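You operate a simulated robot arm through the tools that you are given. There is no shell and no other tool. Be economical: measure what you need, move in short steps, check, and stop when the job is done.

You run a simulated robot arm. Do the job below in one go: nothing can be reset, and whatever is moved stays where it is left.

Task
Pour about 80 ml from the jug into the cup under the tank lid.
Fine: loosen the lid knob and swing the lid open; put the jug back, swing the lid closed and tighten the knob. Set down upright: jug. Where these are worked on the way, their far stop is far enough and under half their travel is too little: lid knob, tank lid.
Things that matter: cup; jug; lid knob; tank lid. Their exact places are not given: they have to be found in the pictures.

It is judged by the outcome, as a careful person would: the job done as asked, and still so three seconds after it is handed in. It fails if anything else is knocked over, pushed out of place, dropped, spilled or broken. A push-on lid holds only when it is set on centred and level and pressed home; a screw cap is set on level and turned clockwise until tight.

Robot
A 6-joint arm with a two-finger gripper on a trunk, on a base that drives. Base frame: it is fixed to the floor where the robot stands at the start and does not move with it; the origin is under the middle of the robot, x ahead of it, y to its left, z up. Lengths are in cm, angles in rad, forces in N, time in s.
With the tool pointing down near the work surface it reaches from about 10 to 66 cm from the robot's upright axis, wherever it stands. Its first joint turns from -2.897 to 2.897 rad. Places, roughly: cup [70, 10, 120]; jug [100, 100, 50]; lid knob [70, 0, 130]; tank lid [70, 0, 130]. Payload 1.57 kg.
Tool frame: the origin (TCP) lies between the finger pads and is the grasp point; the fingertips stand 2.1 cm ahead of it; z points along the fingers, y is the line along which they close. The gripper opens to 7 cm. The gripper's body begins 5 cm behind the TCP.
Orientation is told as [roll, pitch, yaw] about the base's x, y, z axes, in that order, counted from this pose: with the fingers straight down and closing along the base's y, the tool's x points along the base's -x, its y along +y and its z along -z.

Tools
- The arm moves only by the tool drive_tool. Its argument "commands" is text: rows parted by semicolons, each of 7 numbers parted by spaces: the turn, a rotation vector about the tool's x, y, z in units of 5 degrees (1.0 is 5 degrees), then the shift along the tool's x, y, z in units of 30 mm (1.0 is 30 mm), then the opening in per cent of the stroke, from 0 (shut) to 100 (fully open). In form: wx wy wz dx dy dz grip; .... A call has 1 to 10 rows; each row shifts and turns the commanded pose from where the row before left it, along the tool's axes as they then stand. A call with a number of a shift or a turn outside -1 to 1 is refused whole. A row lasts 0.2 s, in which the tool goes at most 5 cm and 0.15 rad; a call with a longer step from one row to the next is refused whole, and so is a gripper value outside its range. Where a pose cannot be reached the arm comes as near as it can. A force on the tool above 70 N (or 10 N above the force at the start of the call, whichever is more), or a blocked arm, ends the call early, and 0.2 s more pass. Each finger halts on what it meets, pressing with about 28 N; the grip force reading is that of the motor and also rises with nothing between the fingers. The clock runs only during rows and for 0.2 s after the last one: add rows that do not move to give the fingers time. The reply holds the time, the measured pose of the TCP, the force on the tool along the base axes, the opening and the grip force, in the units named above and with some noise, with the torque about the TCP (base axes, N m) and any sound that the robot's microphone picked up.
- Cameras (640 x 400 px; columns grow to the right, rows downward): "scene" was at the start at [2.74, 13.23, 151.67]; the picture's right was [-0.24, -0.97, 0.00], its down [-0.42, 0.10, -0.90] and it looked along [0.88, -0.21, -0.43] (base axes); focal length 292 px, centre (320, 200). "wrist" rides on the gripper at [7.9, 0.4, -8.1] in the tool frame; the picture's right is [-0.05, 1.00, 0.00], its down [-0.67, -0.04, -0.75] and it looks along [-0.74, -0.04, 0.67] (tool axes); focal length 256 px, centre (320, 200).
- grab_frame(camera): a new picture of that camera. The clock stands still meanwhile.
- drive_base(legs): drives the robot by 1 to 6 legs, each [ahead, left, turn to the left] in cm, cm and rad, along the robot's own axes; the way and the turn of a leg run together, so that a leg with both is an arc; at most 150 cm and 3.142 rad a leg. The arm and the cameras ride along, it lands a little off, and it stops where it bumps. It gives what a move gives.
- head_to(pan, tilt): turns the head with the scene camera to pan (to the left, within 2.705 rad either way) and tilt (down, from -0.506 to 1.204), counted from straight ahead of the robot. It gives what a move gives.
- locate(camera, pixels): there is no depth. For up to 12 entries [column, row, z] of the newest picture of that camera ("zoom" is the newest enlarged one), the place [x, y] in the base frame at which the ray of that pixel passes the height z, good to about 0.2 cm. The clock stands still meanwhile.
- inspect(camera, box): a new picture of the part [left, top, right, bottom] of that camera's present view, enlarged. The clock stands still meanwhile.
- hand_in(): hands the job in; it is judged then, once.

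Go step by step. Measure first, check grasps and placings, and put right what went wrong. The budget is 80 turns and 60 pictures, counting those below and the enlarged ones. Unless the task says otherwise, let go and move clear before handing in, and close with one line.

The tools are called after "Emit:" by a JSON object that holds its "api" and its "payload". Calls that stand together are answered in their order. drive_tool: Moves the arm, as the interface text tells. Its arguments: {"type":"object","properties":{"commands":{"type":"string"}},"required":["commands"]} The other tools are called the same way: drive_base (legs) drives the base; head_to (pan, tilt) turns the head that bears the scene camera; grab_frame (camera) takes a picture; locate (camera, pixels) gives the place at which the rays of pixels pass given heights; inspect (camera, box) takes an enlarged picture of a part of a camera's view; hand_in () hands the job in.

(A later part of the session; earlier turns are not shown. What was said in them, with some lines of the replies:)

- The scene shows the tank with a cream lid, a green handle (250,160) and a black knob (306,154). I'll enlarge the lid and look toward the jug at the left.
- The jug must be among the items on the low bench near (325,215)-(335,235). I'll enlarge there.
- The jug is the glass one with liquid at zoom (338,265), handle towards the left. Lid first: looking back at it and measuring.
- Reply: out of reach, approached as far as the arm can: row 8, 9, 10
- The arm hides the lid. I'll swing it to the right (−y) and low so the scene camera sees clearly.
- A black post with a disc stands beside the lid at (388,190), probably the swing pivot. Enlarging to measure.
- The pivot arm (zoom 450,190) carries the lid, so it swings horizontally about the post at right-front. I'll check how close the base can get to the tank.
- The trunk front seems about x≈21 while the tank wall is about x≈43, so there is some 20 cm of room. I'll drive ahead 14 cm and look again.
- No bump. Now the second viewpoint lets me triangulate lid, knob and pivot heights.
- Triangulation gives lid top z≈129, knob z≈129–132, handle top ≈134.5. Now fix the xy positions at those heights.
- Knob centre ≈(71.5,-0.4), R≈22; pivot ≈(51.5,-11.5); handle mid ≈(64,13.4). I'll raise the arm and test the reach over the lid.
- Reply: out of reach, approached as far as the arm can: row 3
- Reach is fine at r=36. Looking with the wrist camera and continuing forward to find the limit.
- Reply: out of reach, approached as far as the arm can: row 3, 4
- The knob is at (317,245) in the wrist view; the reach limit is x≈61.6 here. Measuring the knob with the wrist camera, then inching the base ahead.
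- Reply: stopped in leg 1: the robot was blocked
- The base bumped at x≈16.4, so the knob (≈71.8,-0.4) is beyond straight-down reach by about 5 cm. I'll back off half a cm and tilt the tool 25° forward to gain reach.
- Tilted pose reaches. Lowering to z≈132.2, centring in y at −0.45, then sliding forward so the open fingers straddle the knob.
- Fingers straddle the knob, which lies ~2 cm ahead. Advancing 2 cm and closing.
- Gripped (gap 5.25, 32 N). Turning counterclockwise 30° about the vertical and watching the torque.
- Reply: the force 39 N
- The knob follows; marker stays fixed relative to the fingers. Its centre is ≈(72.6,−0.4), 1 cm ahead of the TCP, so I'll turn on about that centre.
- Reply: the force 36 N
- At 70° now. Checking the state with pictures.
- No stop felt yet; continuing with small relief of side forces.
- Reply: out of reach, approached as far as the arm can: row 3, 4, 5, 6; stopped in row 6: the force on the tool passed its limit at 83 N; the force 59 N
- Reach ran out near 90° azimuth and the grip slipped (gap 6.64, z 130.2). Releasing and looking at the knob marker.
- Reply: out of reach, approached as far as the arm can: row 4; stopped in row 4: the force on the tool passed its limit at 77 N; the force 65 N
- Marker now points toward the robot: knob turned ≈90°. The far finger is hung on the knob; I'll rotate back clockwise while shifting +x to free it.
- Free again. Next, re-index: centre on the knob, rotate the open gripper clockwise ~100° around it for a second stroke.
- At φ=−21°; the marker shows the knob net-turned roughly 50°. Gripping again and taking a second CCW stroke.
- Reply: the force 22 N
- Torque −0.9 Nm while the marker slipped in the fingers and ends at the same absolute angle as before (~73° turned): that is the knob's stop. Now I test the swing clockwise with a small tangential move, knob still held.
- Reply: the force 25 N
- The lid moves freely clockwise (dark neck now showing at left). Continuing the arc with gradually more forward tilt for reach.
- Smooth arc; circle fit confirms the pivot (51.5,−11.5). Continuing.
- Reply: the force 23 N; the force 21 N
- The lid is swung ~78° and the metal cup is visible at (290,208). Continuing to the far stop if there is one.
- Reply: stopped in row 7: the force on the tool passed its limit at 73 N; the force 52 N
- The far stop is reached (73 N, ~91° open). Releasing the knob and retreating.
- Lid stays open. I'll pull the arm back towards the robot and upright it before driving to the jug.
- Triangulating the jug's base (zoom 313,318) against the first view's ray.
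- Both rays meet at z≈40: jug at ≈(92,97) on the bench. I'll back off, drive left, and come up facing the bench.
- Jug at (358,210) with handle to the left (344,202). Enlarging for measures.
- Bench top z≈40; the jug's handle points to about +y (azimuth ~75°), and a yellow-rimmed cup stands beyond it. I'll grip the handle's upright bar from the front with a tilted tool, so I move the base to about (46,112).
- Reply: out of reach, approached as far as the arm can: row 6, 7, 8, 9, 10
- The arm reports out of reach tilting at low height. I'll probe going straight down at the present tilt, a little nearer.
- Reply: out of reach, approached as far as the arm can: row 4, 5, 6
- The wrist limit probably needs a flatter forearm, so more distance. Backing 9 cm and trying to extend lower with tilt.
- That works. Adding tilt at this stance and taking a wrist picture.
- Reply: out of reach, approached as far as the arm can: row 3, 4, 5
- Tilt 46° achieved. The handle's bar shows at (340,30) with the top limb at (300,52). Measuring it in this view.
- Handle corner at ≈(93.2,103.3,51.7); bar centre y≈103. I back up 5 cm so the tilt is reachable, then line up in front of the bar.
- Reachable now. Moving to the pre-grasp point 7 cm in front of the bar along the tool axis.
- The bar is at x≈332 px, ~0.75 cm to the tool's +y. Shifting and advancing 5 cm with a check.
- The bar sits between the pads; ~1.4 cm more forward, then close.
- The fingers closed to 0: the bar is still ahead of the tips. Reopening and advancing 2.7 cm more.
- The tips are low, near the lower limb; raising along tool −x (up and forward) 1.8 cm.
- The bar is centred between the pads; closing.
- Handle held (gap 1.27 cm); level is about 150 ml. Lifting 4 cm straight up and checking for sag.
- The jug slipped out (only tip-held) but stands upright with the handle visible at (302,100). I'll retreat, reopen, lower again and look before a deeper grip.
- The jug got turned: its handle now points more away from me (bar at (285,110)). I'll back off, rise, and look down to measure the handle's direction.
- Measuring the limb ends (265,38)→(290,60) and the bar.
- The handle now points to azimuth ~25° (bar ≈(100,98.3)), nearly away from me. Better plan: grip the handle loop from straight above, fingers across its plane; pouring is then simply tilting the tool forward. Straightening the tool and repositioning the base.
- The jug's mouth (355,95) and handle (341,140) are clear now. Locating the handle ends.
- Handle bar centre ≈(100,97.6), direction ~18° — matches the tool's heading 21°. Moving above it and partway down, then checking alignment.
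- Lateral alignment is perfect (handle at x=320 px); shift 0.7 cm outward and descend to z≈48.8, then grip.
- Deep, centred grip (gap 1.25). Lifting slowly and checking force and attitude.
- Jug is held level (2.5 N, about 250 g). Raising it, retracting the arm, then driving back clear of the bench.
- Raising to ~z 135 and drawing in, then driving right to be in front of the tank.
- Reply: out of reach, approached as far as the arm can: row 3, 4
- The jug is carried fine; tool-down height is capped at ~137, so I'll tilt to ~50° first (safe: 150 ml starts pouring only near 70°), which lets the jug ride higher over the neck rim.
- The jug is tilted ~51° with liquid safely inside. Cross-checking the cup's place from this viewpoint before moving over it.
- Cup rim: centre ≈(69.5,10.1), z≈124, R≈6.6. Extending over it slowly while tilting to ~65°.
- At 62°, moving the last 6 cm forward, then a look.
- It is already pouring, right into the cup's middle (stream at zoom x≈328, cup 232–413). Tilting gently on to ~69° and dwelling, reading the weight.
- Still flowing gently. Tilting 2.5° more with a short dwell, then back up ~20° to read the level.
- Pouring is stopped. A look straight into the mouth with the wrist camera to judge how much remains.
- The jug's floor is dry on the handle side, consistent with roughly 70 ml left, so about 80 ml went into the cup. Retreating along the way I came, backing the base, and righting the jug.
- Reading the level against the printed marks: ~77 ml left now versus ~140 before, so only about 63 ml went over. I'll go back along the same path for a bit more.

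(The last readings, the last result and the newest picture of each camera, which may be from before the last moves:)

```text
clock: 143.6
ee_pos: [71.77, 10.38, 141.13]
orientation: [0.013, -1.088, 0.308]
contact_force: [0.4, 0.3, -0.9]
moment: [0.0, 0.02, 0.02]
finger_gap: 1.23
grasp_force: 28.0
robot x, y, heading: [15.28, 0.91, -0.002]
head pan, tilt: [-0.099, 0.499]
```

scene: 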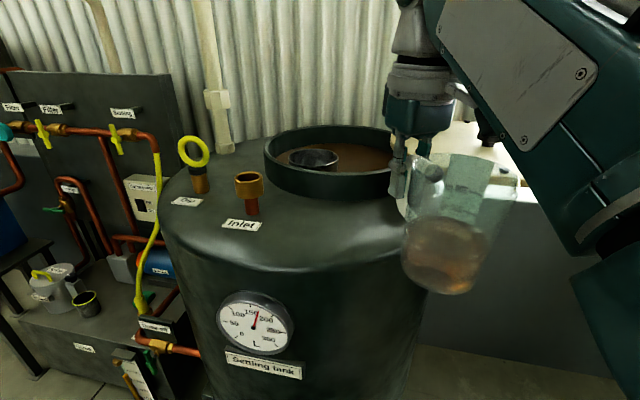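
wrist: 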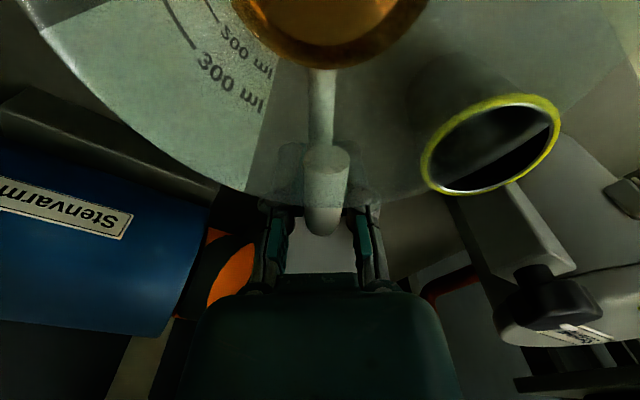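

In place; finishing the approach, pouring a little further to ~72.8°, then retreating and righting the jug again.

Emit:
{"api": "drive_tool", "payload": {"commands": "0 0 0 -0.08 0 0.22 0; 0 -0.2 0 -0.2 0 0.52 0; 0 -0.2 0 -0.2 0 0.52 0; 0 -0.2 0 -0.1 0 0.3 0; 0 0 0 0 0 0 0"}}

Emit:
{"api": "drive_tool", "payload": {"commands": "0 -0.5 0 0 0 0 0; 0 -0.5 0 0 0 0 0; 0 -0.5 0 0 0 0 0; 0 0 0 0 0 0 0; 0 0 0 0 0 0 0; 0 0 0 0 0 0 0; 0 0 0 0 0 0 0; 0 1 0 0 0 0 0; 0 1 0 0 0 0 0; 0 1 0 0 0 0 0"}}

Emit:
{"api": "drive_tool", "payload": {"commands": "0 1 0 0 0 0 0; 0 0.3 0 0.24 0 -0.45 0; 0 0 0 0.475 0 -0.9 0; 0 0 0 0.475 0 -0.9 0; 0 0 0 0.475 0 -0.9 0; 0 0 0 0.55 0 -0.85 0; 0 0 0 0.63 0 -0.777 0; 0 0 0 0.63 0 -0.777 0; 0 0 0 0.5 0 -0.6 0; 0 0 0 0.2 0 -0.25 0"}}

Emit:
{"api": "drive_base", "payload": {"legs": [[-21.5, 0, 0]]}}

Emit:
{"api": "drive_tool", "payload": {"commands": "0 1 0 0.262 0 0 0; 0 1 0 0.262 0 0.02 0; 0 1 0 0.259 0 0.044 0; 0 1 0 0.254 0 0.066 0; 0 1 0 0.247 0 0.09 0; 0 1 0 0.239 0 0.15 0; 0 1 0 0.228 0 0.2 0; 0 1 0 0.1 0 0.25 0; 0 1 0 0 0 0.3 0; 0 1 0 0 0 0.3 0"}}

Emit:
{"api": "inspect", "payload": {"camera": "wrist", "box": [160, 0, 480, 200]}}

```text
clock: 144.8
ee_pos: [76.51, 12.07, 140.58]
orientation: [0.012, -1.139, 0.31]
contact_force: [0.0, 0.6, -1.2]
moment: [-0.01, -0.01, 0.01]
finger_gap: 1.22
grasp_force: 28.2
robot x, y, heading: [14.55, 0.39, 0.0]
head pan, tilt: [-0.099, 0.499]
```

```text
clock: 147.0
ee_pos: [76.43, 11.99, 140.55]
orientation: [0.007, -1.007, 0.311]
contact_force: [0.1, -1.2, -0.7]
moment: [0.04, 0.0, -0.01]
finger_gap: 1.18
grasp_force: 27.8
robot x, y, heading: [14.81, 0.6, -0.0]
head pan, tilt: [-0.099, 0.499]
```

```text
clock: 149.2
ee_pos: [54.6, 4.77, 142.59]
orientation: [0.009, -0.895, 0.312]
contact_force: [1.1, 0.4, -1.1]
moment: [-0.03, -0.06, 0.0]
finger_gap: 1.2
grasp_force: 27.6
robot x, y, heading: [14.77, 0.25, 0.003]
head pan, tilt: [-0.099, 0.499]
```

```text
clock: 150.9
ee_pos: [32.82, 4.82, 142.77]
orientation: [0.008, -0.898, 0.313]
contact_force: [0.4, -0.1, -1.6]
moment: [0.0, -0.06, 0.0]
finger_gap: 1.18
grasp_force: 28.0
robot x, y, heading: [-6.96, 0.8, 0.0]
head pan, tilt: [-0.099, 0.499]
```

```text
clock: 153.1
ee_pos: [29.91, 3.86, 135.64]
orientation: [0.006, -0.024, 0.318]
contact_force: [0.6, -0.7, -0.6]
moment: [0.02, -0.13, 0.0]
finger_gap: 1.2
grasp_force: 28.1
robot x, y, heading: [-7.24, 0.27, 0.0]
head pan, tilt: [-0.099, 0.499]
```

```text
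2.00 times, centred on (320, 100) of wrist
```

zoom: 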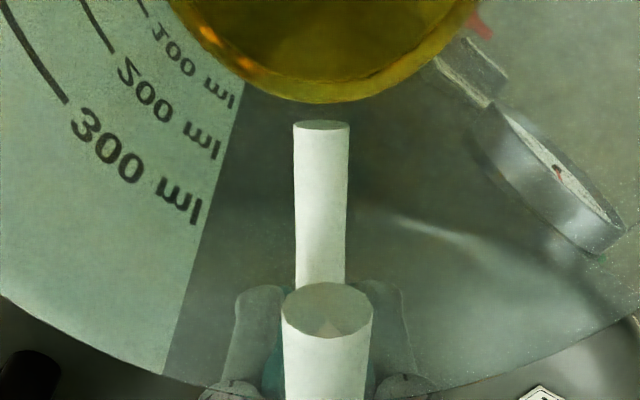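

Level dropped a bit more (~67 ml left, so ~75 ml delivered) — good. Now returning the jug: drive left, lower the arm, approach the bench.

Emit:
{"api": "drive_base", "payload": {"legs": [[0, 94.4, 0]]}}

Emit:
{"api": "drive_tool", "payload": {"commands": "0 0 0 -0.1 0 0.6 0; 0 0 0 -0.1 0 1 0; 0 0 0 -0.1 0 1 0; 0 0 0 -0.1 0 1 0; 0 0 0 -0.1 0 1 0; 0 0 0 -0.1 0 1 0; 0 0 0 -0.2 0 1 0; 0 0 0 -0.2 0 1 0; 0 0 0 -0.2 0 1 0; 0 0 0 -0.2 0 1 0"}}

Emit:
{"api": "drive_tool", "payload": {"commands": "0 0 0 -0.3 0 1 0; 0 0 0 -0.3 0 1 0; 0 0 0 -0.3 0 1 0; 0 0 0 -0.3 0 1 0; 0 0 0 -0.3 0 1 0; 0 0 0 -0.3 0 1 0; 0 0 0 -0.3 0 1 0; 0 0 0 -0.3 0 1 0; 0 0 0 -0.2 0 0.6 0; 0 0 0 0 0 0 0"}}

Emit:
{"api": "drive_base", "payload": {"legs": [[49, 0, 0]]}}

```text
clock: 158.0
ee_pos: [30.45, 97.23, 135.63]
orientation: [0.007, -0.024, 0.315]
contact_force: [-0.6, 0.2, -2.9]
moment: [-0.01, -0.05, -0.04]
finger_gap: 1.25
grasp_force: 28.5
robot x, y, heading: [-6.17, 93.98, -0.011]
head pan, tilt: [-0.099, 0.499]
```

```text
clock: 160.2
ee_pos: [35.0, 99.09, 106.93]
orientation: [0.005, -0.024, 0.316]
contact_force: [-0.9, -0.5, -1.7]
moment: [0.07, -0.14, 0.02]
finger_gap: 1.23
grasp_force: 28.2
robot x, y, heading: [-6.54, 94.16, -0.011]
head pan, tilt: [-0.099, 0.499]
```

```text
clock: 162.4
ee_pos: [42.91, 101.81, 81.29]
orientation: [0.006, -0.025, 0.316]
contact_force: [-0.1, 0.1, -1.6]
moment: [0.01, -0.07, 0.0]
finger_gap: 1.21
grasp_force: 27.9
robot x, y, heading: [-6.35, 94.1, -0.011]
head pan, tilt: [-0.099, 0.499]
```

```text
clock: 165.3
ee_pos: [91.35, 101.75, 81.27]
orientation: [0.005, -0.021, 0.318]
contact_force: [-0.1, 0.2, -1.0]
moment: [-0.01, -0.08, 0.01]
finger_gap: 1.21
grasp_force: 28.2
robot x, y, heading: [42.1, 94.04, -0.003]
head pan, tilt: [-0.099, 0.499]
```

At the bench. Moving over the jug's place and lowering to about 1 cm above it.

Emit:
{"api": "drive_tool", "payload": {"commands": "0 0.08 0 -0.6 -0.53 0.4 0; 0 0 0 -0.6 -0.53 0.5 0; 0 0 0 -0.6 -0.53 0.5 0; 0 0 0 -0.6 -0.51 0.5 0; 0 0 0 0 0 0.9 0; 0 0 0 0 0 0.9 0; 0 0 0 0 0 0.9 0; 0 0 0 0 0 0.9 0; 0 0 0 0 0 0.9 0; 0 0 0 0 0 0.9 0"}}

Emit:
{"api": "drive_tool", "payload": {"commands": "0 0 0 0 0 0.8 0; 0 0 0 0 0 0.8 0; 0 0 0 0 0 0.6 0; 0 0 0 0 0 0.5 0; 0 0 0 0 0 0.3 0; 0 0 0 0 0 0 0"}}

```text
clock: 167.5
ee_pos: [100.56, 98.2, 59.44]
orientation: [0.005, -0.019, 0.319]
contact_force: [1.0, -0.7, -1.5]
moment: [0.02, -0.11, -0.02]
finger_gap: 1.23
grasp_force: 27.8
robot x, y, heading: [42.41, 93.9, 0.001]
head pan, tilt: [-0.099, 0.499]
```

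```text
clock: 168.9
ee_pos: [100.66, 98.36, 50.51]
orientation: [0.003, -0.018, 0.319]
contact_force: [0.2, 0.3, -1.6]
moment: [0.02, -0.11, 0.02]
finger_gap: 1.21
grasp_force: 28.1
robot x, y, heading: [41.97, 94.1, -0.001]
head pan, tilt: [-0.099, 0.499]
```

Final gentle lowering to the bench.

Emit:
{"api": "drive_tool", "payload": {"commands": "0 0 0 0 0 0.2 0; 0 0 0 0 0 0.15 0; 0 0 0 0 0 0.08 0; 0 0 0 0 0 0.06 0; 0 0 0 0 0 0 0"}}

```text
clock: 170.1
ee_pos: [100.75, 98.37, 49.02]
orientation: [0.005, -0.017, 0.321]
contact_force: [2.6, 1.0, 8.0]
moment: [-0.25, 0.65, 0.0]
finger_gap: 1.22
grasp_force: 28.5
robot x, y, heading: [42.2, 93.74, -0.005]
head pan, tilt: [-0.099, 0.499]
```

Contact made (8 N). Releasing, rising clear, then backing away and raising the arm while turning the wrist for the lid.

Emit:
{"api": "drive_tool", "payload": {"commands": "0 0 0 0 0 -0.03 0; 0 0 0 0 0 0 45; 0 0 0 0 0 0 45; 0 0 0 0 0 0 45; 0 0 0 0 0 -0.4 45; 0 0 0 0 0 -0.8 45; 0 0 0 0 0 -0.9 45; 0 0 0 0 0 -1 45; 0 0 0 0 0 -1 45; 0 0 0 0 0 -1 45"}}

Emit:
{"api": "inspect", "payload": {"camera": "wrist", "box": [200, 0, 440, 150]}}

Emit:
{"api": "drive_tool", "payload": {"commands": "0 0 0 0.6 0 -1 100; 0 0 0 0.6 0 -1 100; 0 0 0 0.6 0 -1 100; 0 0 1 0.6 0 -1 100; 0 0 1 0.6 0 -1 100; 0 0 1 0.5 0 -1 100; 0 0 1 0.5 0 -1 100; 0 0 1 0.4 0 -1 100; 0 0 1 0.3 0 -1 100; 0 0 1 0 0 -1 100"}}

Emit:
{"api": "drive_base", "payload": {"legs": [[-48, 0, 0], [0, -94, 0]]}}

```text
clock: 172.3
ee_pos: [100.35, 98.33, 64.53]
orientation: [0.006, -0.017, 0.32]
contact_force: [-0.8, -1.0, -0.7]
moment: [0.02, -0.01, -0.01]
finger_gap: 3.16
grasp_force: 0.1
robot x, y, heading: [42.64, 93.71, -0.005]
head pan, tilt: [-0.099, 0.499]
```

```text
2.67 times, centred on (320, 75) of wrist
```

zoom: 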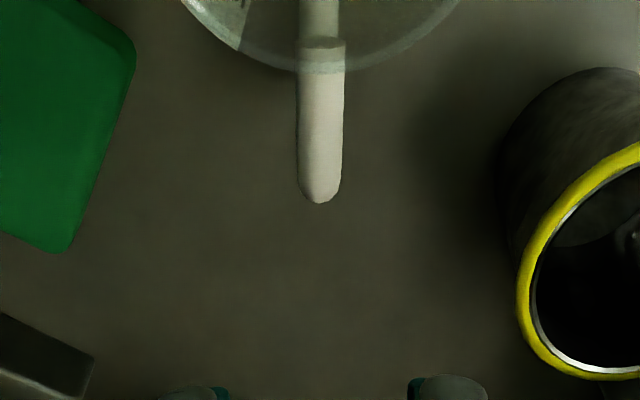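

```text
clock: 174.5
ee_pos: [86.29, 95.12, 94.13]
orientation: [0.014, -0.01, -0.293]
contact_force: [-0.3, 0.6, 0.0]
moment: [0.03, -0.01, 0.02]
finger_gap: 6.99
grasp_force: 0.2
robot x, y, heading: [41.75, 93.76, 0.002]
head pan, tilt: [-0.099, 0.499]
```

```text
clock: 180.2
ee_pos: [37.72, 35.47, 93.96]
orientation: [0.017, 0.008, -0.256]
contact_force: [-27.2, 42.7, 1.5]
moment: [-4.21, -2.66, 0.87]
finger_gap: 6.99
grasp_force: 0.0
robot x, y, heading: [-6.18, 33.07, 0.007]
head pan, tilt: [-0.099, 0.499]
stopped in leg 2: the force on the tool passed its limit at 167 N (the readings are from after the stop); the commanded pose is now the measured one
```

The jug stands upright back in place. On the drive the extended arm bumped the tank's side, so I back off left, tuck the arm up into the pose I used by the lid, and drive on.

Emit:
{"api": "drive_base", "payload": {"legs": [[0, 13, 0]]}}

Emit:
{"api": "drive_tool", "payload": {"commands": "0 0 0.77 0.31 -0.74 -1 100; 0 0 0.77 0.26 -0.75 -1 100; 0 0 0.77 0.2 -0.76 -1 100; 0 0 0.77 0.15 -0.77 -1 100; 0 0 0.77 0.1 -0.78 -1 100; 0 0 0.77 0.05 -0.79 -1 100; 0 0 0.77 0 -0.8 -1 100"}}

Emit:
{"api": "drive_tool", "payload": {"commands": "0 0 0.77 -0.06 -0.8 -1 100; 0 0 0.77 -0.11 -0.79 -1 100; 0 0 0.77 -0.17 -0.78 -1 100; 0 0 0.77 -0.22 -0.76 -1 100; 0 0 0.77 -0.28 -0.74 -1 100; 0 0 0.77 -0.33 -0.72 -1 100; 0 0 0.77 -0.39 -0.7 -0.7 100"}}

Emit:
{"api": "drive_tool", "payload": {"commands": "0 -1 0 0 0 0 100; 0 -1 0 0 0 0 100; 0 -1 0 0 0 0 100; 0 -1 0 0 0 0 100; 0 -1 0 0 0 0 100; 0 -1 0 0 0 0 100; 0 -1 0 0 0 0 100"}}

Emit:
{"api": "drive_base", "payload": {"legs": [[0, -45.5, 0], [22, 0, 0]]}}

```text
clock: 181.5
ee_pos: [38.01, 47.44, 93.87]
orientation: [0.022, 0.004, -0.265]
contact_force: [0.7, 0.3, -0.5]
moment: [0.02, -0.04, 0.01]
finger_gap: 7.0
grasp_force: 0.0
robot x, y, heading: [-5.89, 45.86, 0.011]
head pan, tilt: [-0.099, 0.499]
```

```text
clock: 183.1
ee_pos: [27.66, 35.15, 114.76]
orientation: [0.011, 0.005, -0.733]
contact_force: [0.5, -0.1, -0.1]
moment: [-0.02, -0.02, -0.03]
finger_gap: 7.01
grasp_force: 0.1
robot x, y, heading: [-6.02, 46.14, 0.007]
head pan, tilt: [-0.099, 0.499]
```

```text
clock: 184.7
ee_pos: [17.37, 21.14, 134.87]
orientation: [0.008, 0.014, -1.203]
contact_force: [1.3, -0.1, 0.5]
moment: [-0.01, -0.04, 0.03]
finger_gap: 6.99
grasp_force: 0.0
robot x, y, heading: [-5.56, 45.75, 0.012]
head pan, tilt: [-0.099, 0.499]
```

```text
clock: 186.3
ee_pos: [18.51, 21.17, 134.0]
orientation: [-0.003, -0.582, -1.183]
contact_force: [0.4, -0.2, 0.0]
moment: [0.0, 0.04, -0.04]
finger_gap: 6.98
grasp_force: 0.1
robot x, y, heading: [-5.97, 45.91, 0.004]
head pan, tilt: [-0.099, 0.499]
```

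```text
clock: 190.3
ee_pos: [40.57, -23.09, 134.2]
orientation: [0.0, -0.584, -1.176]
contact_force: [-0.3, 0.1, 0.1]
moment: [0.0, -0.01, -0.01]
finger_gap: 7.01
grasp_force: 0.0
robot x, y, heading: [16.11, 1.27, 0.003]
head pan, tilt: [-0.099, 0.499]
```

Pose is right. Retracing my path to the knob on the open lid and gripping it again.

Emit:
{"api": "drive_tool", "payload": {"commands": "0 0 0 -0.5 0.7 -0.2 100; 0 -0.2 0 -0.4 0.85 0.1 100; 0 -0.2 0.1 -0.4 0.87 0.18 100; 0 0 0.1 -0.4 0.88 0.2 100; 0 0 0 -0.4 0.88 0.22 100; 0 0 0 -0.39 0.87 0.23 100; 0 0 0 0 0 0 100"}}

Emit:
{"api": "drive_tool", "payload": {"commands": "0 0 0 -0.9 0.13 0.3 100; 0 0 0 -0.9 0.13 0.74 100; 0 0 0 0 0 0.7 100; 0 0 0 0 0 0.7 100; 0 0 0 0 0 0.4 100; 0 0 0 0 0 0 100"}}

Emit:
{"api": "inspect", "payload": {"camera": "wrist", "box": [160, 60, 480, 260]}}

```text
clock: 191.9
ee_pos: [57.52, -24.29, 136.71]
orientation: [0.012, -0.618, -1.197]
contact_force: [-0.3, 0.2, -0.6]
moment: [-0.01, 0.02, 0.01]
finger_gap: 7.02
grasp_force: 0.0
robot x, y, heading: [16.06, 1.29, 0.007]
head pan, tilt: [-0.099, 0.499]
```

```text
clock: 193.3
ee_pos: [61.63, -32.66, 133.0]
orientation: [0.012, -0.617, -1.197]
contact_force: [-0.4, 0.1, -0.1]
moment: [0.02, 0.03, 0.02]
finger_gap: 6.99
grasp_force: 0.1
robot x, y, heading: [16.59, 1.31, 0.002]
head pan, tilt: [-0.099, 0.499]
```

```text
2.00 times, centred on (320, 160) of wrist
```

zoom: 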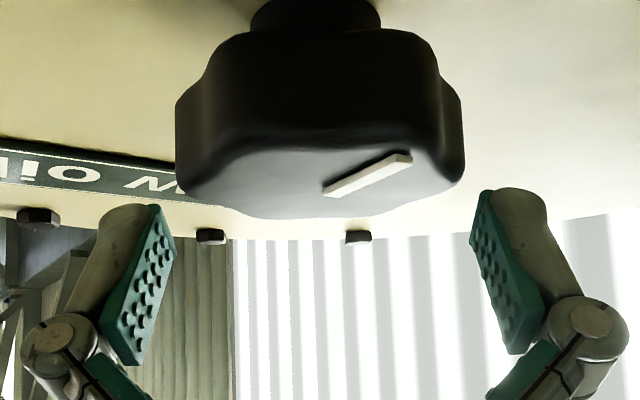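

Knob is centred between the fingers (zoom 320). Lowering 1 cm, gripping, and swinging the lid back counterclockwise along the same arc.

Emit:
{"api": "drive_tool", "payload": {"commands": "0 0 0 0.19 0 0.27 100; 0 0 0 0 0 0 50; 0 0 0 0 0 0 0; 0 0 0 0 0 0 0; 0 0 0 0 0 0 0; -0.17 0 -0.24 0 0.4 0 0; -0.17 0 -0.24 0 0.4 0 0; -0.35 0 -0.485 0 0.4 0 0; 0 0 0 0 0 0 0"}}

Emit:
{"api": "drive_tool", "payload": {"commands": "-0.35 0 -0.485 0 0.4 0 0; -0.35 0 -0.485 0 0.4 0 0; -0.35 0 -0.485 0 0.4 0 0; -0.35 0 -0.485 0 0.4 0 0; -0.35 0 -0.485 0 0.4 0 0; -0.35 0 -0.485 0 0.4 0 0; -0.35 0 -0.485 0 0.4 0 0; -0.35 0 -0.485 0 0.4 0 0; -0.35 0 -0.485 0 0.4 0 0; 0 0 0 0 0 0 0"}}

```text
clock: 195.3
ee_pos: [64.86, -30.98, 131.99]
orientation: [0.011, -0.621, -1.093]
contact_force: [-11.5, 17.4, -2.3]
moment: [-0.23, -0.12, 0.05]
finger_gap: 5.14
grasp_force: 32.5
robot x, y, heading: [16.03, 1.39, 0.003]
head pan, tilt: [-0.099, 0.499]
```

```text
clock: 197.5
ee_pos: [73.68, -24.79, 132.1]
orientation: [0.017, -0.635, -0.624]
contact_force: [49.9, -28.9, 30.7]
moment: [-0.32, 0.47, -0.45]
finger_gap: 0.59
grasp_force: 28.5
robot x, y, heading: [16.03, 1.25, 0.005]
head pan, tilt: [-0.099, 0.499]
```

The grip slid off outward (gap 0.59; TCP radius 25.9 instead of 23) because the wrist yaw lagged the arc. I'll open, align the yaw with the arc, move 2.9 cm inward, regrip, and swing on.

Emit:
{"api": "drive_tool", "payload": {"commands": "0 0 0 0 0 0 100; 0 0 0 0 0 0 100; 0 0 0 0 0 0 100; -0.593 0 -0.805 0 0 0 100; 0 0 0 0.39 0 -0.285 100; 0 0 0 0.38 0 -0.28 100; 0 0 0 0 0 0 50; 0 0 0 0 0 0 0; 0 0 0 0 0 0 0; 0 0 0 0 0 0 0"}}

Emit:
{"api": "drive_tool", "payload": {"commands": "-0.355 0 -0.483 0 0.4 0 0; -0.355 0 -0.483 0 0.4 0 0; -0.355 0 -0.483 0 0.4 0 0; -0.355 0 -0.483 0 0.4 0 0; -0.355 0 -0.483 0 0.4 0 0; 0 0 0 0 0 0 0"}}

Emit:
{"api": "drive_tool", "payload": {"commands": "-0.355 0 -0.483 0 0.4 0 0; -0.355 0 -0.483 0 0.4 0 0; -0.355 0 -0.483 0 0.4 0 0; -0.355 0 -0.483 0 0.4 0 0; -0.355 0 -0.483 0 0.4 0 0; 0 0 0 0 0 0 0"}}

```text
clock: 199.7
ee_pos: [70.8, -22.92, 132.12]
orientation: [0.018, -0.628, -0.539]
contact_force: [0.0, 0.4, 0.3]
moment: [0.0, 0.01, 0.02]
finger_gap: 0.0
grasp_force: 27.9
robot x, y, heading: [16.14, 1.63, 0.005]
head pan, tilt: [-0.099, 0.499]
```

```text
clock: 201.1
ee_pos: [73.27, -17.53, 132.13]
orientation: [0.014, -0.629, -0.278]
contact_force: [-0.6, -1.5, -0.5]
moment: [0.0, -0.01, 0.01]
finger_gap: 0.01
grasp_force: 28.4
robot x, y, heading: [16.01, 1.53, 0.004]
head pan, tilt: [-0.099, 0.499]
```

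```text
clock: 202.5
ee_pos: [74.24, -11.52, 132.13]
orientation: [0.016, -0.633, -0.015]
contact_force: [-0.8, -0.5, -0.2]
moment: [0.03, 0.0, 0.01]
finger_gap: 0.0
grasp_force: 28.0
robot x, y, heading: [15.98, 1.53, 0.004]
head pan, tilt: [-0.099, 0.499]
```

Fingers shut on nothing, so the lid stayed somewhere else on its arc. I'll pass inside the arc back to beyond the open stop and sweep counterclockwise with closed fingers behind the knob, which pushes the lid shut wherever it now stands.

Emit:
{"api": "drive_tool", "payload": {"commands": "0 0 0 -0.16 0 -0.215 0; 0 0 0 0.672 0 -0.494 0; 0 0 0 0.672 0 -0.494 0; 0 0 0 0.672 0 -0.494 0; 0.592 0 0.806 0 -0.518 0 0; 0.592 0 0.806 0 -0.518 0 0; 0.592 0 0.806 0 -0.518 0 0; 0.592 0 0.806 0 -0.518 0 0; 0.592 0 0.806 0 -0.518 0 0; 0.592 0 0.806 0 -0.518 0 0"}}

Emit:
{"api": "drive_tool", "payload": {"commands": "0.592 0 0.806 0 -0.518 0 0; 0.592 0 0.806 0 -0.518 0 0; 0.592 0 0.806 0 -0.518 0 0; 0.592 0 0.806 0 -0.518 0 0; 0.592 0 0.806 0 -0.518 0 0; 0.592 0 0.806 0 -0.518 0 0; 0.592 0 0.806 0 -0.518 0 0; 0.592 0 0.806 0 -0.518 0 0; 0 0 0 -0.86 0 0.63 0; 0 0 0 -0.86 0 0.63 0"}}

Emit:
{"api": "drive_tool", "payload": {"commands": "0 0 0 0.16 0 0.215 0; 0 0 0 0 0.75 0 0; -0.474 0 -0.645 0 0.54 0 0; -0.474 0 -0.645 0 0.54 0 0; -0.474 0 -0.645 0 0.54 0 0; -0.474 0 -0.645 0 0.54 0 0; -0.474 0 -0.645 0 0.54 0 0; -0.474 0 -0.645 0 0.54 0 0; -0.474 0 -0.645 0 0.54 0 0; 0 0 0 0 0 0 0"}}

Emit:
{"api": "drive_tool", "payload": {"commands": "-0.474 0 -0.645 0 0.54 0 0; -0.474 0 -0.645 0 0.54 0 0; -0.474 0 -0.645 0 0.54 0 0; -0.474 0 -0.645 0 0.54 0 0; -0.474 0 -0.645 0 0.54 0 0; -0.474 0 -0.645 0 0.54 0 0; -0.474 0 -0.645 0 0.54 0 0; -0.474 0 -0.645 0 0.54 0 0; 0 0 0 0 0 0 0"}}

Emit:
{"api": "drive_tool", "payload": {"commands": "-0.474 0 -0.645 0 0.54 0 0; -0.474 0 -0.645 0 0.54 0 0; -0.474 0 -0.645 0 0.54 0 0; -0.474 0 -0.645 0 0.54 0 0; -0.35 0 -0.485 0 0.4 0 0; -0.24 0 -0.32 0 0.27 0 0; 0 0 0 0 0 0 0"}}

```text
clock: 204.7
ee_pos: [64.61, -20.57, 132.89]
orientation: [0.014, -0.626, -0.539]
contact_force: [-0.5, -0.4, 0.3]
moment: [0.05, -0.01, 0.01]
finger_gap: 0.0
grasp_force: 28.1
robot x, y, heading: [15.93, 1.3, 0.006]
head pan, tilt: [-0.099, 0.499]
```

```text
clock: 206.9
ee_pos: [57.83, -34.93, 132.64]
orientation: [0.004, -0.62, -1.233]
contact_force: [0.1, 0.0, 0.2]
moment: [0.0, 0.0, -0.02]
finger_gap: 0.01
grasp_force: 27.8
robot x, y, heading: [16.32, 1.56, 0.005]
head pan, tilt: [-0.099, 0.499]
```

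```text
clock: 209.1
ee_pos: [69.53, -28.02, 131.87]
orientation: [0.01, -0.624, -0.745]
contact_force: [-0.2, 0.1, -0.2]
moment: [0.0, 0.01, -0.01]
finger_gap: 0.01
grasp_force: 28.4
robot x, y, heading: [16.15, 1.43, 0.005]
head pan, tilt: [-0.099, 0.499]
```

```text
clock: 211.1
ee_pos: [75.55, -16.73, 132.09]
orientation: [0.015, -0.63, -0.187]
contact_force: [-0.4, 0.1, 0.6]
moment: [-0.04, -0.01, -0.01]
finger_gap: 0.0
grasp_force: 27.9
robot x, y, heading: [16.19, 1.44, -0.002]
head pan, tilt: [-0.099, 0.499]
```

```text
clock: 212.7
ee_pos: [75.83, -8.22, 132.22]
orientation: [0.016, -0.636, 0.179]
contact_force: [-0.3, -0.4, -0.2]
moment: [0.03, 0.0, 0.0]
finger_gap: 0.0
grasp_force: 28.0
robot x, y, heading: [15.82, 1.44, 0.002]
head pan, tilt: [-0.099, 0.499]
```

Nothing resisted up to 8°. I'll push slowly on towards the closed stop (contact expected near 19°), then draw back to a pre-grip point with the yaw turned for tightening.

Emit:
{"api": "drive_tool", "payload": {"commands": "-0.178 0 -0.242 0 0.214 0 0; -0.178 0 -0.242 0 0.214 0 0; -0.178 0 -0.242 0 0.214 0 0; -0.178 0 -0.242 0 0.214 0 0; -0.178 0 -0.242 0 0.214 0 0; -0.178 0 -0.242 0 0.214 0 0; -0.178 0 -0.242 0 0.214 0 0; -0.178 0 -0.242 0 0.214 0 0; -0.178 0 -0.242 0 0.214 0 0; -0.178 0 -0.242 0 0.214 0 0"}}

Emit:
{"api": "drive_tool", "payload": {"commands": "0 0 0 0 -0.2 0 0; 0 0 0 0.776 -0.05 -0.57 0; 0 0 0 0.776 -0.05 -0.57 0; 0 0 0 0.776 -0.05 -0.57 0; -0.592 0 -0.806 0 0 0 100; -0.592 0 -0.806 0 0 0 100; -0.592 0 -0.806 0 0 0 100; -0.592 0 -0.806 0 0 0 100; -0.592 0 -0.806 0 0 0 100; 0 0 0 0 0 0 100"}}

```text
clock: 215.1
ee_pos: [74.25, -3.96, 132.3]
orientation: [-0.017, -0.638, 0.423]
contact_force: [36.0, -69.8, 1.9]
moment: [-0.14, -0.11, -0.16]
finger_gap: 0.0
grasp_force: 28.1
robot x, y, heading: [16.65, 0.74, -0.005]
head pan, tilt: [-0.099, 0.499]
stopped in row 10: the force on the tool passed its limit at 73 N (the readings are from after the stop); the commanded pose is now the measured one
```

```text
clock: 215.7
ee_pos: [73.08, -4.27, 132.4]
orientation: [-0.039, -0.642, 0.427]
contact_force: [52.6, -55.8, -10.6]
moment: [-0.34, -0.08, -0.84]
finger_gap: 0.0
grasp_force: 28.4
robot x, y, heading: [16.2, 1.33, -0.006]
head pan, tilt: [-0.099, 0.499]
stopped in row 2: the force on the tool passed its limit at 98 N (the readings are from after the stop); the commanded pose is now the measured one
5 turns are left
```

Contact came exactly at the expected place with a hard stop: the lid is closed. Moving off the knob and to the pre-grip point.

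Emit:
{"api": "drive_tool", "payload": {"commands": "0 0 0 0 -0.3 0 0; 0 0 0 0 -0.4 0 0; 0 0 0 0.633 0.26 -0.47 0; 0 0 0 0.633 0.26 -0.47 0; 0 0 0 0.633 0.26 -0.47 50; -0.592 0 -0.806 0 0 0 100; -0.592 0 -0.806 0 0 0 100; -0.592 0 -0.806 0 0 0 100; -0.592 0 -0.806 0 0 0 100; -0.25 0 -0.35 0 0 0 100"}}

```text
clock: 217.9
ee_pos: [65.8, -5.62, 132.8]
orientation: [-0.036, -0.636, 0.83]
contact_force: [0.2, 0.2, 0.6]
moment: [0.0, 0.0, 0.01]
finger_gap: 7.01
grasp_force: 0.0
robot x, y, heading: [16.34, 1.54, -0.0]
head pan, tilt: [-0.099, 0.499]
4 turns are left
```

Clear. Sliding onto the knob, gripping, and turning clockwise ~90° about its centre.

Emit:
{"api": "drive_tool", "payload": {"commands": "0 0 0 0 -0.49 0 100; 0 0 0 -0.49 0 0.42 100; 0 0 0 -0.49 0 0.42 100; 0 0 0 -0.49 0 0.42 100; 0 0 0 -0.48 0 0.42 100; 0 0 0 0 0 0 60; 0 0 0 0 0 0 20; 0 0 0 0 0 0 0; 0 0 0 0 0 0 0; 0 0 0 0 0 0 0"}}

Emit:
{"api": "drive_tool", "payload": {"commands": "0.592 0 0.806 0 0.02 0 0; 0.592 0 0.806 0 0.02 0 0; 0.592 0 0.806 0 0.02 0 0; 0.592 0 0.806 0 0.02 0 0; 0.592 0 0.806 0 0.02 0 0; 0.592 0 0.806 0 0.02 0 0; 0.592 0 0.806 0 0.02 0 0; 0.592 0 0.806 0 0.02 0 0; 0 0 0 0 0 0 0"}}

Emit:
{"api": "drive_tool", "payload": {"commands": "0.592 0 0.806 0 0.02 0 0; 0.592 0 0.806 0 0.02 0 0; 0.592 0 0.806 0 0.02 0 0; 0.592 0 0.806 0 0.02 0 0; 0.592 0 0.806 0 0.02 0 0; 0.592 0 0.806 0 0.02 0 0; 0.592 0 0.806 0 0.02 0 0; 0.592 0 0.806 0 0.02 0 0; 0 0 0 0 0 0 0"}}

```text
clock: 220.1
ee_pos: [72.14, -0.99, 132.22]
orientation: [-0.039, -0.637, 0.828]
contact_force: [-0.6, 0.0, 12.2]
moment: [-0.07, 0.31, 0.03]
finger_gap: 5.35
grasp_force: 32.2
robot x, y, heading: [15.98, 1.26, -0.001]
head pan, tilt: [-0.099, 0.499]
```

```text
clock: 222.1
ee_pos: [71.98, -0.74, 132.11]
orientation: [-0.028, -0.653, 0.122]
contact_force: [0.2, -1.0, -10.4]
moment: [0.28, 0.03, 0.56]
finger_gap: 5.34
grasp_force: 32.3
robot x, y, heading: [16.16, 1.08, 0.001]
head pan, tilt: [-0.099, 0.499]
```

```text
clock: 224.1
ee_pos: [72.07, -0.21, 132.1]
orientation: [-0.007, -0.663, -0.583]
contact_force: [-0.8, -1.4, 9.4]
moment: [1.57, 1.05, 4.48]
finger_gap: 5.21
grasp_force: 32.0
robot x, y, heading: [16.19, 1.22, -0.0]
head pan, tilt: [-0.099, 0.499]
3 turns are left
```

Torque rose to 4.5 Nm with a firm grip (gap 5.2): the knob is tight. Releasing and retreating clear.

Emit:
{"api": "drive_tool", "payload": {"commands": "0 0 0 0 0 0 50; 0 0 0 0 0 0 100; 0 0 0 0 0 0 100; 0 0 0 0 0 0 100; 0 0 0 0.4 0 -0.5 100; 0 0 0 0.75 0 -0.65 100; 0 0 0 0.75 0 -0.65 100; 0 0 0 0.75 0 -0.65 100; 0 0 0 0.75 0 -0.65 100; 0 0 0 0 0 0 100"}}

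```text
clock: 226.1
ee_pos: [61.28, 6.06, 133.78]
orientation: [0.016, -0.687, -0.615]
contact_force: [3.4, -8.6, 7.3]
moment: [0.27, -0.19, -0.32]
finger_gap: 6.82
grasp_force: 0.1
robot x, y, heading: [16.07, 1.24, -0.005]
head pan, tilt: [-0.099, 0.499]
stopped in row 10: the force on the tool passed its limit at 95 N (the readings are from after the stop); the commanded pose is now the measured one
2 turns are left
```

The finger touched the lid handle on the way out; sliding away from it and up, clear of everything.

Emit:
{"api": "drive_tool", "payload": {"commands": "0 0 0 0 -0.3 0 100; 0 0 0 0 -0.6 0 100; 0 0 0 -0.2 -0.6 -0.25 100; 0 0 0 -0.25 -0.3 -0.4 100; 0 0 0 0 0 -0.5 100; 0 0 0 0 0 0 100"}}

Emit:
{"api": "hand_in", "payload": {}}

```text
clock: 227.5
ee_pos: [57.32, 2.93, 137.22]
orientation: [0.01, -0.685, -0.609]
contact_force: [0.6, 0.2, 0.4]
moment: [-0.01, 0.02, 0.02]
finger_gap: 7.03
grasp_force: 0.0
robot x, y, heading: [16.19, 1.41, -0.0]
head pan, tilt: [-0.099, 0.499]
```

```text
The job is handed in.
```

I've handed in the job. About 75 ml is in the cup, judged by eye from the jug's marks. The jug is upright about where it stood, with its handle turned. The lid is swung closed and the knob is tight. I ran out of pictures near the end, so the lid closing and knob tightening are judged by force and torque readings only. The arm also bumped the tank's side or something beside it (167 N) and, while retreating, the lid handle (95 N). I saw no sign of damage in the readings.
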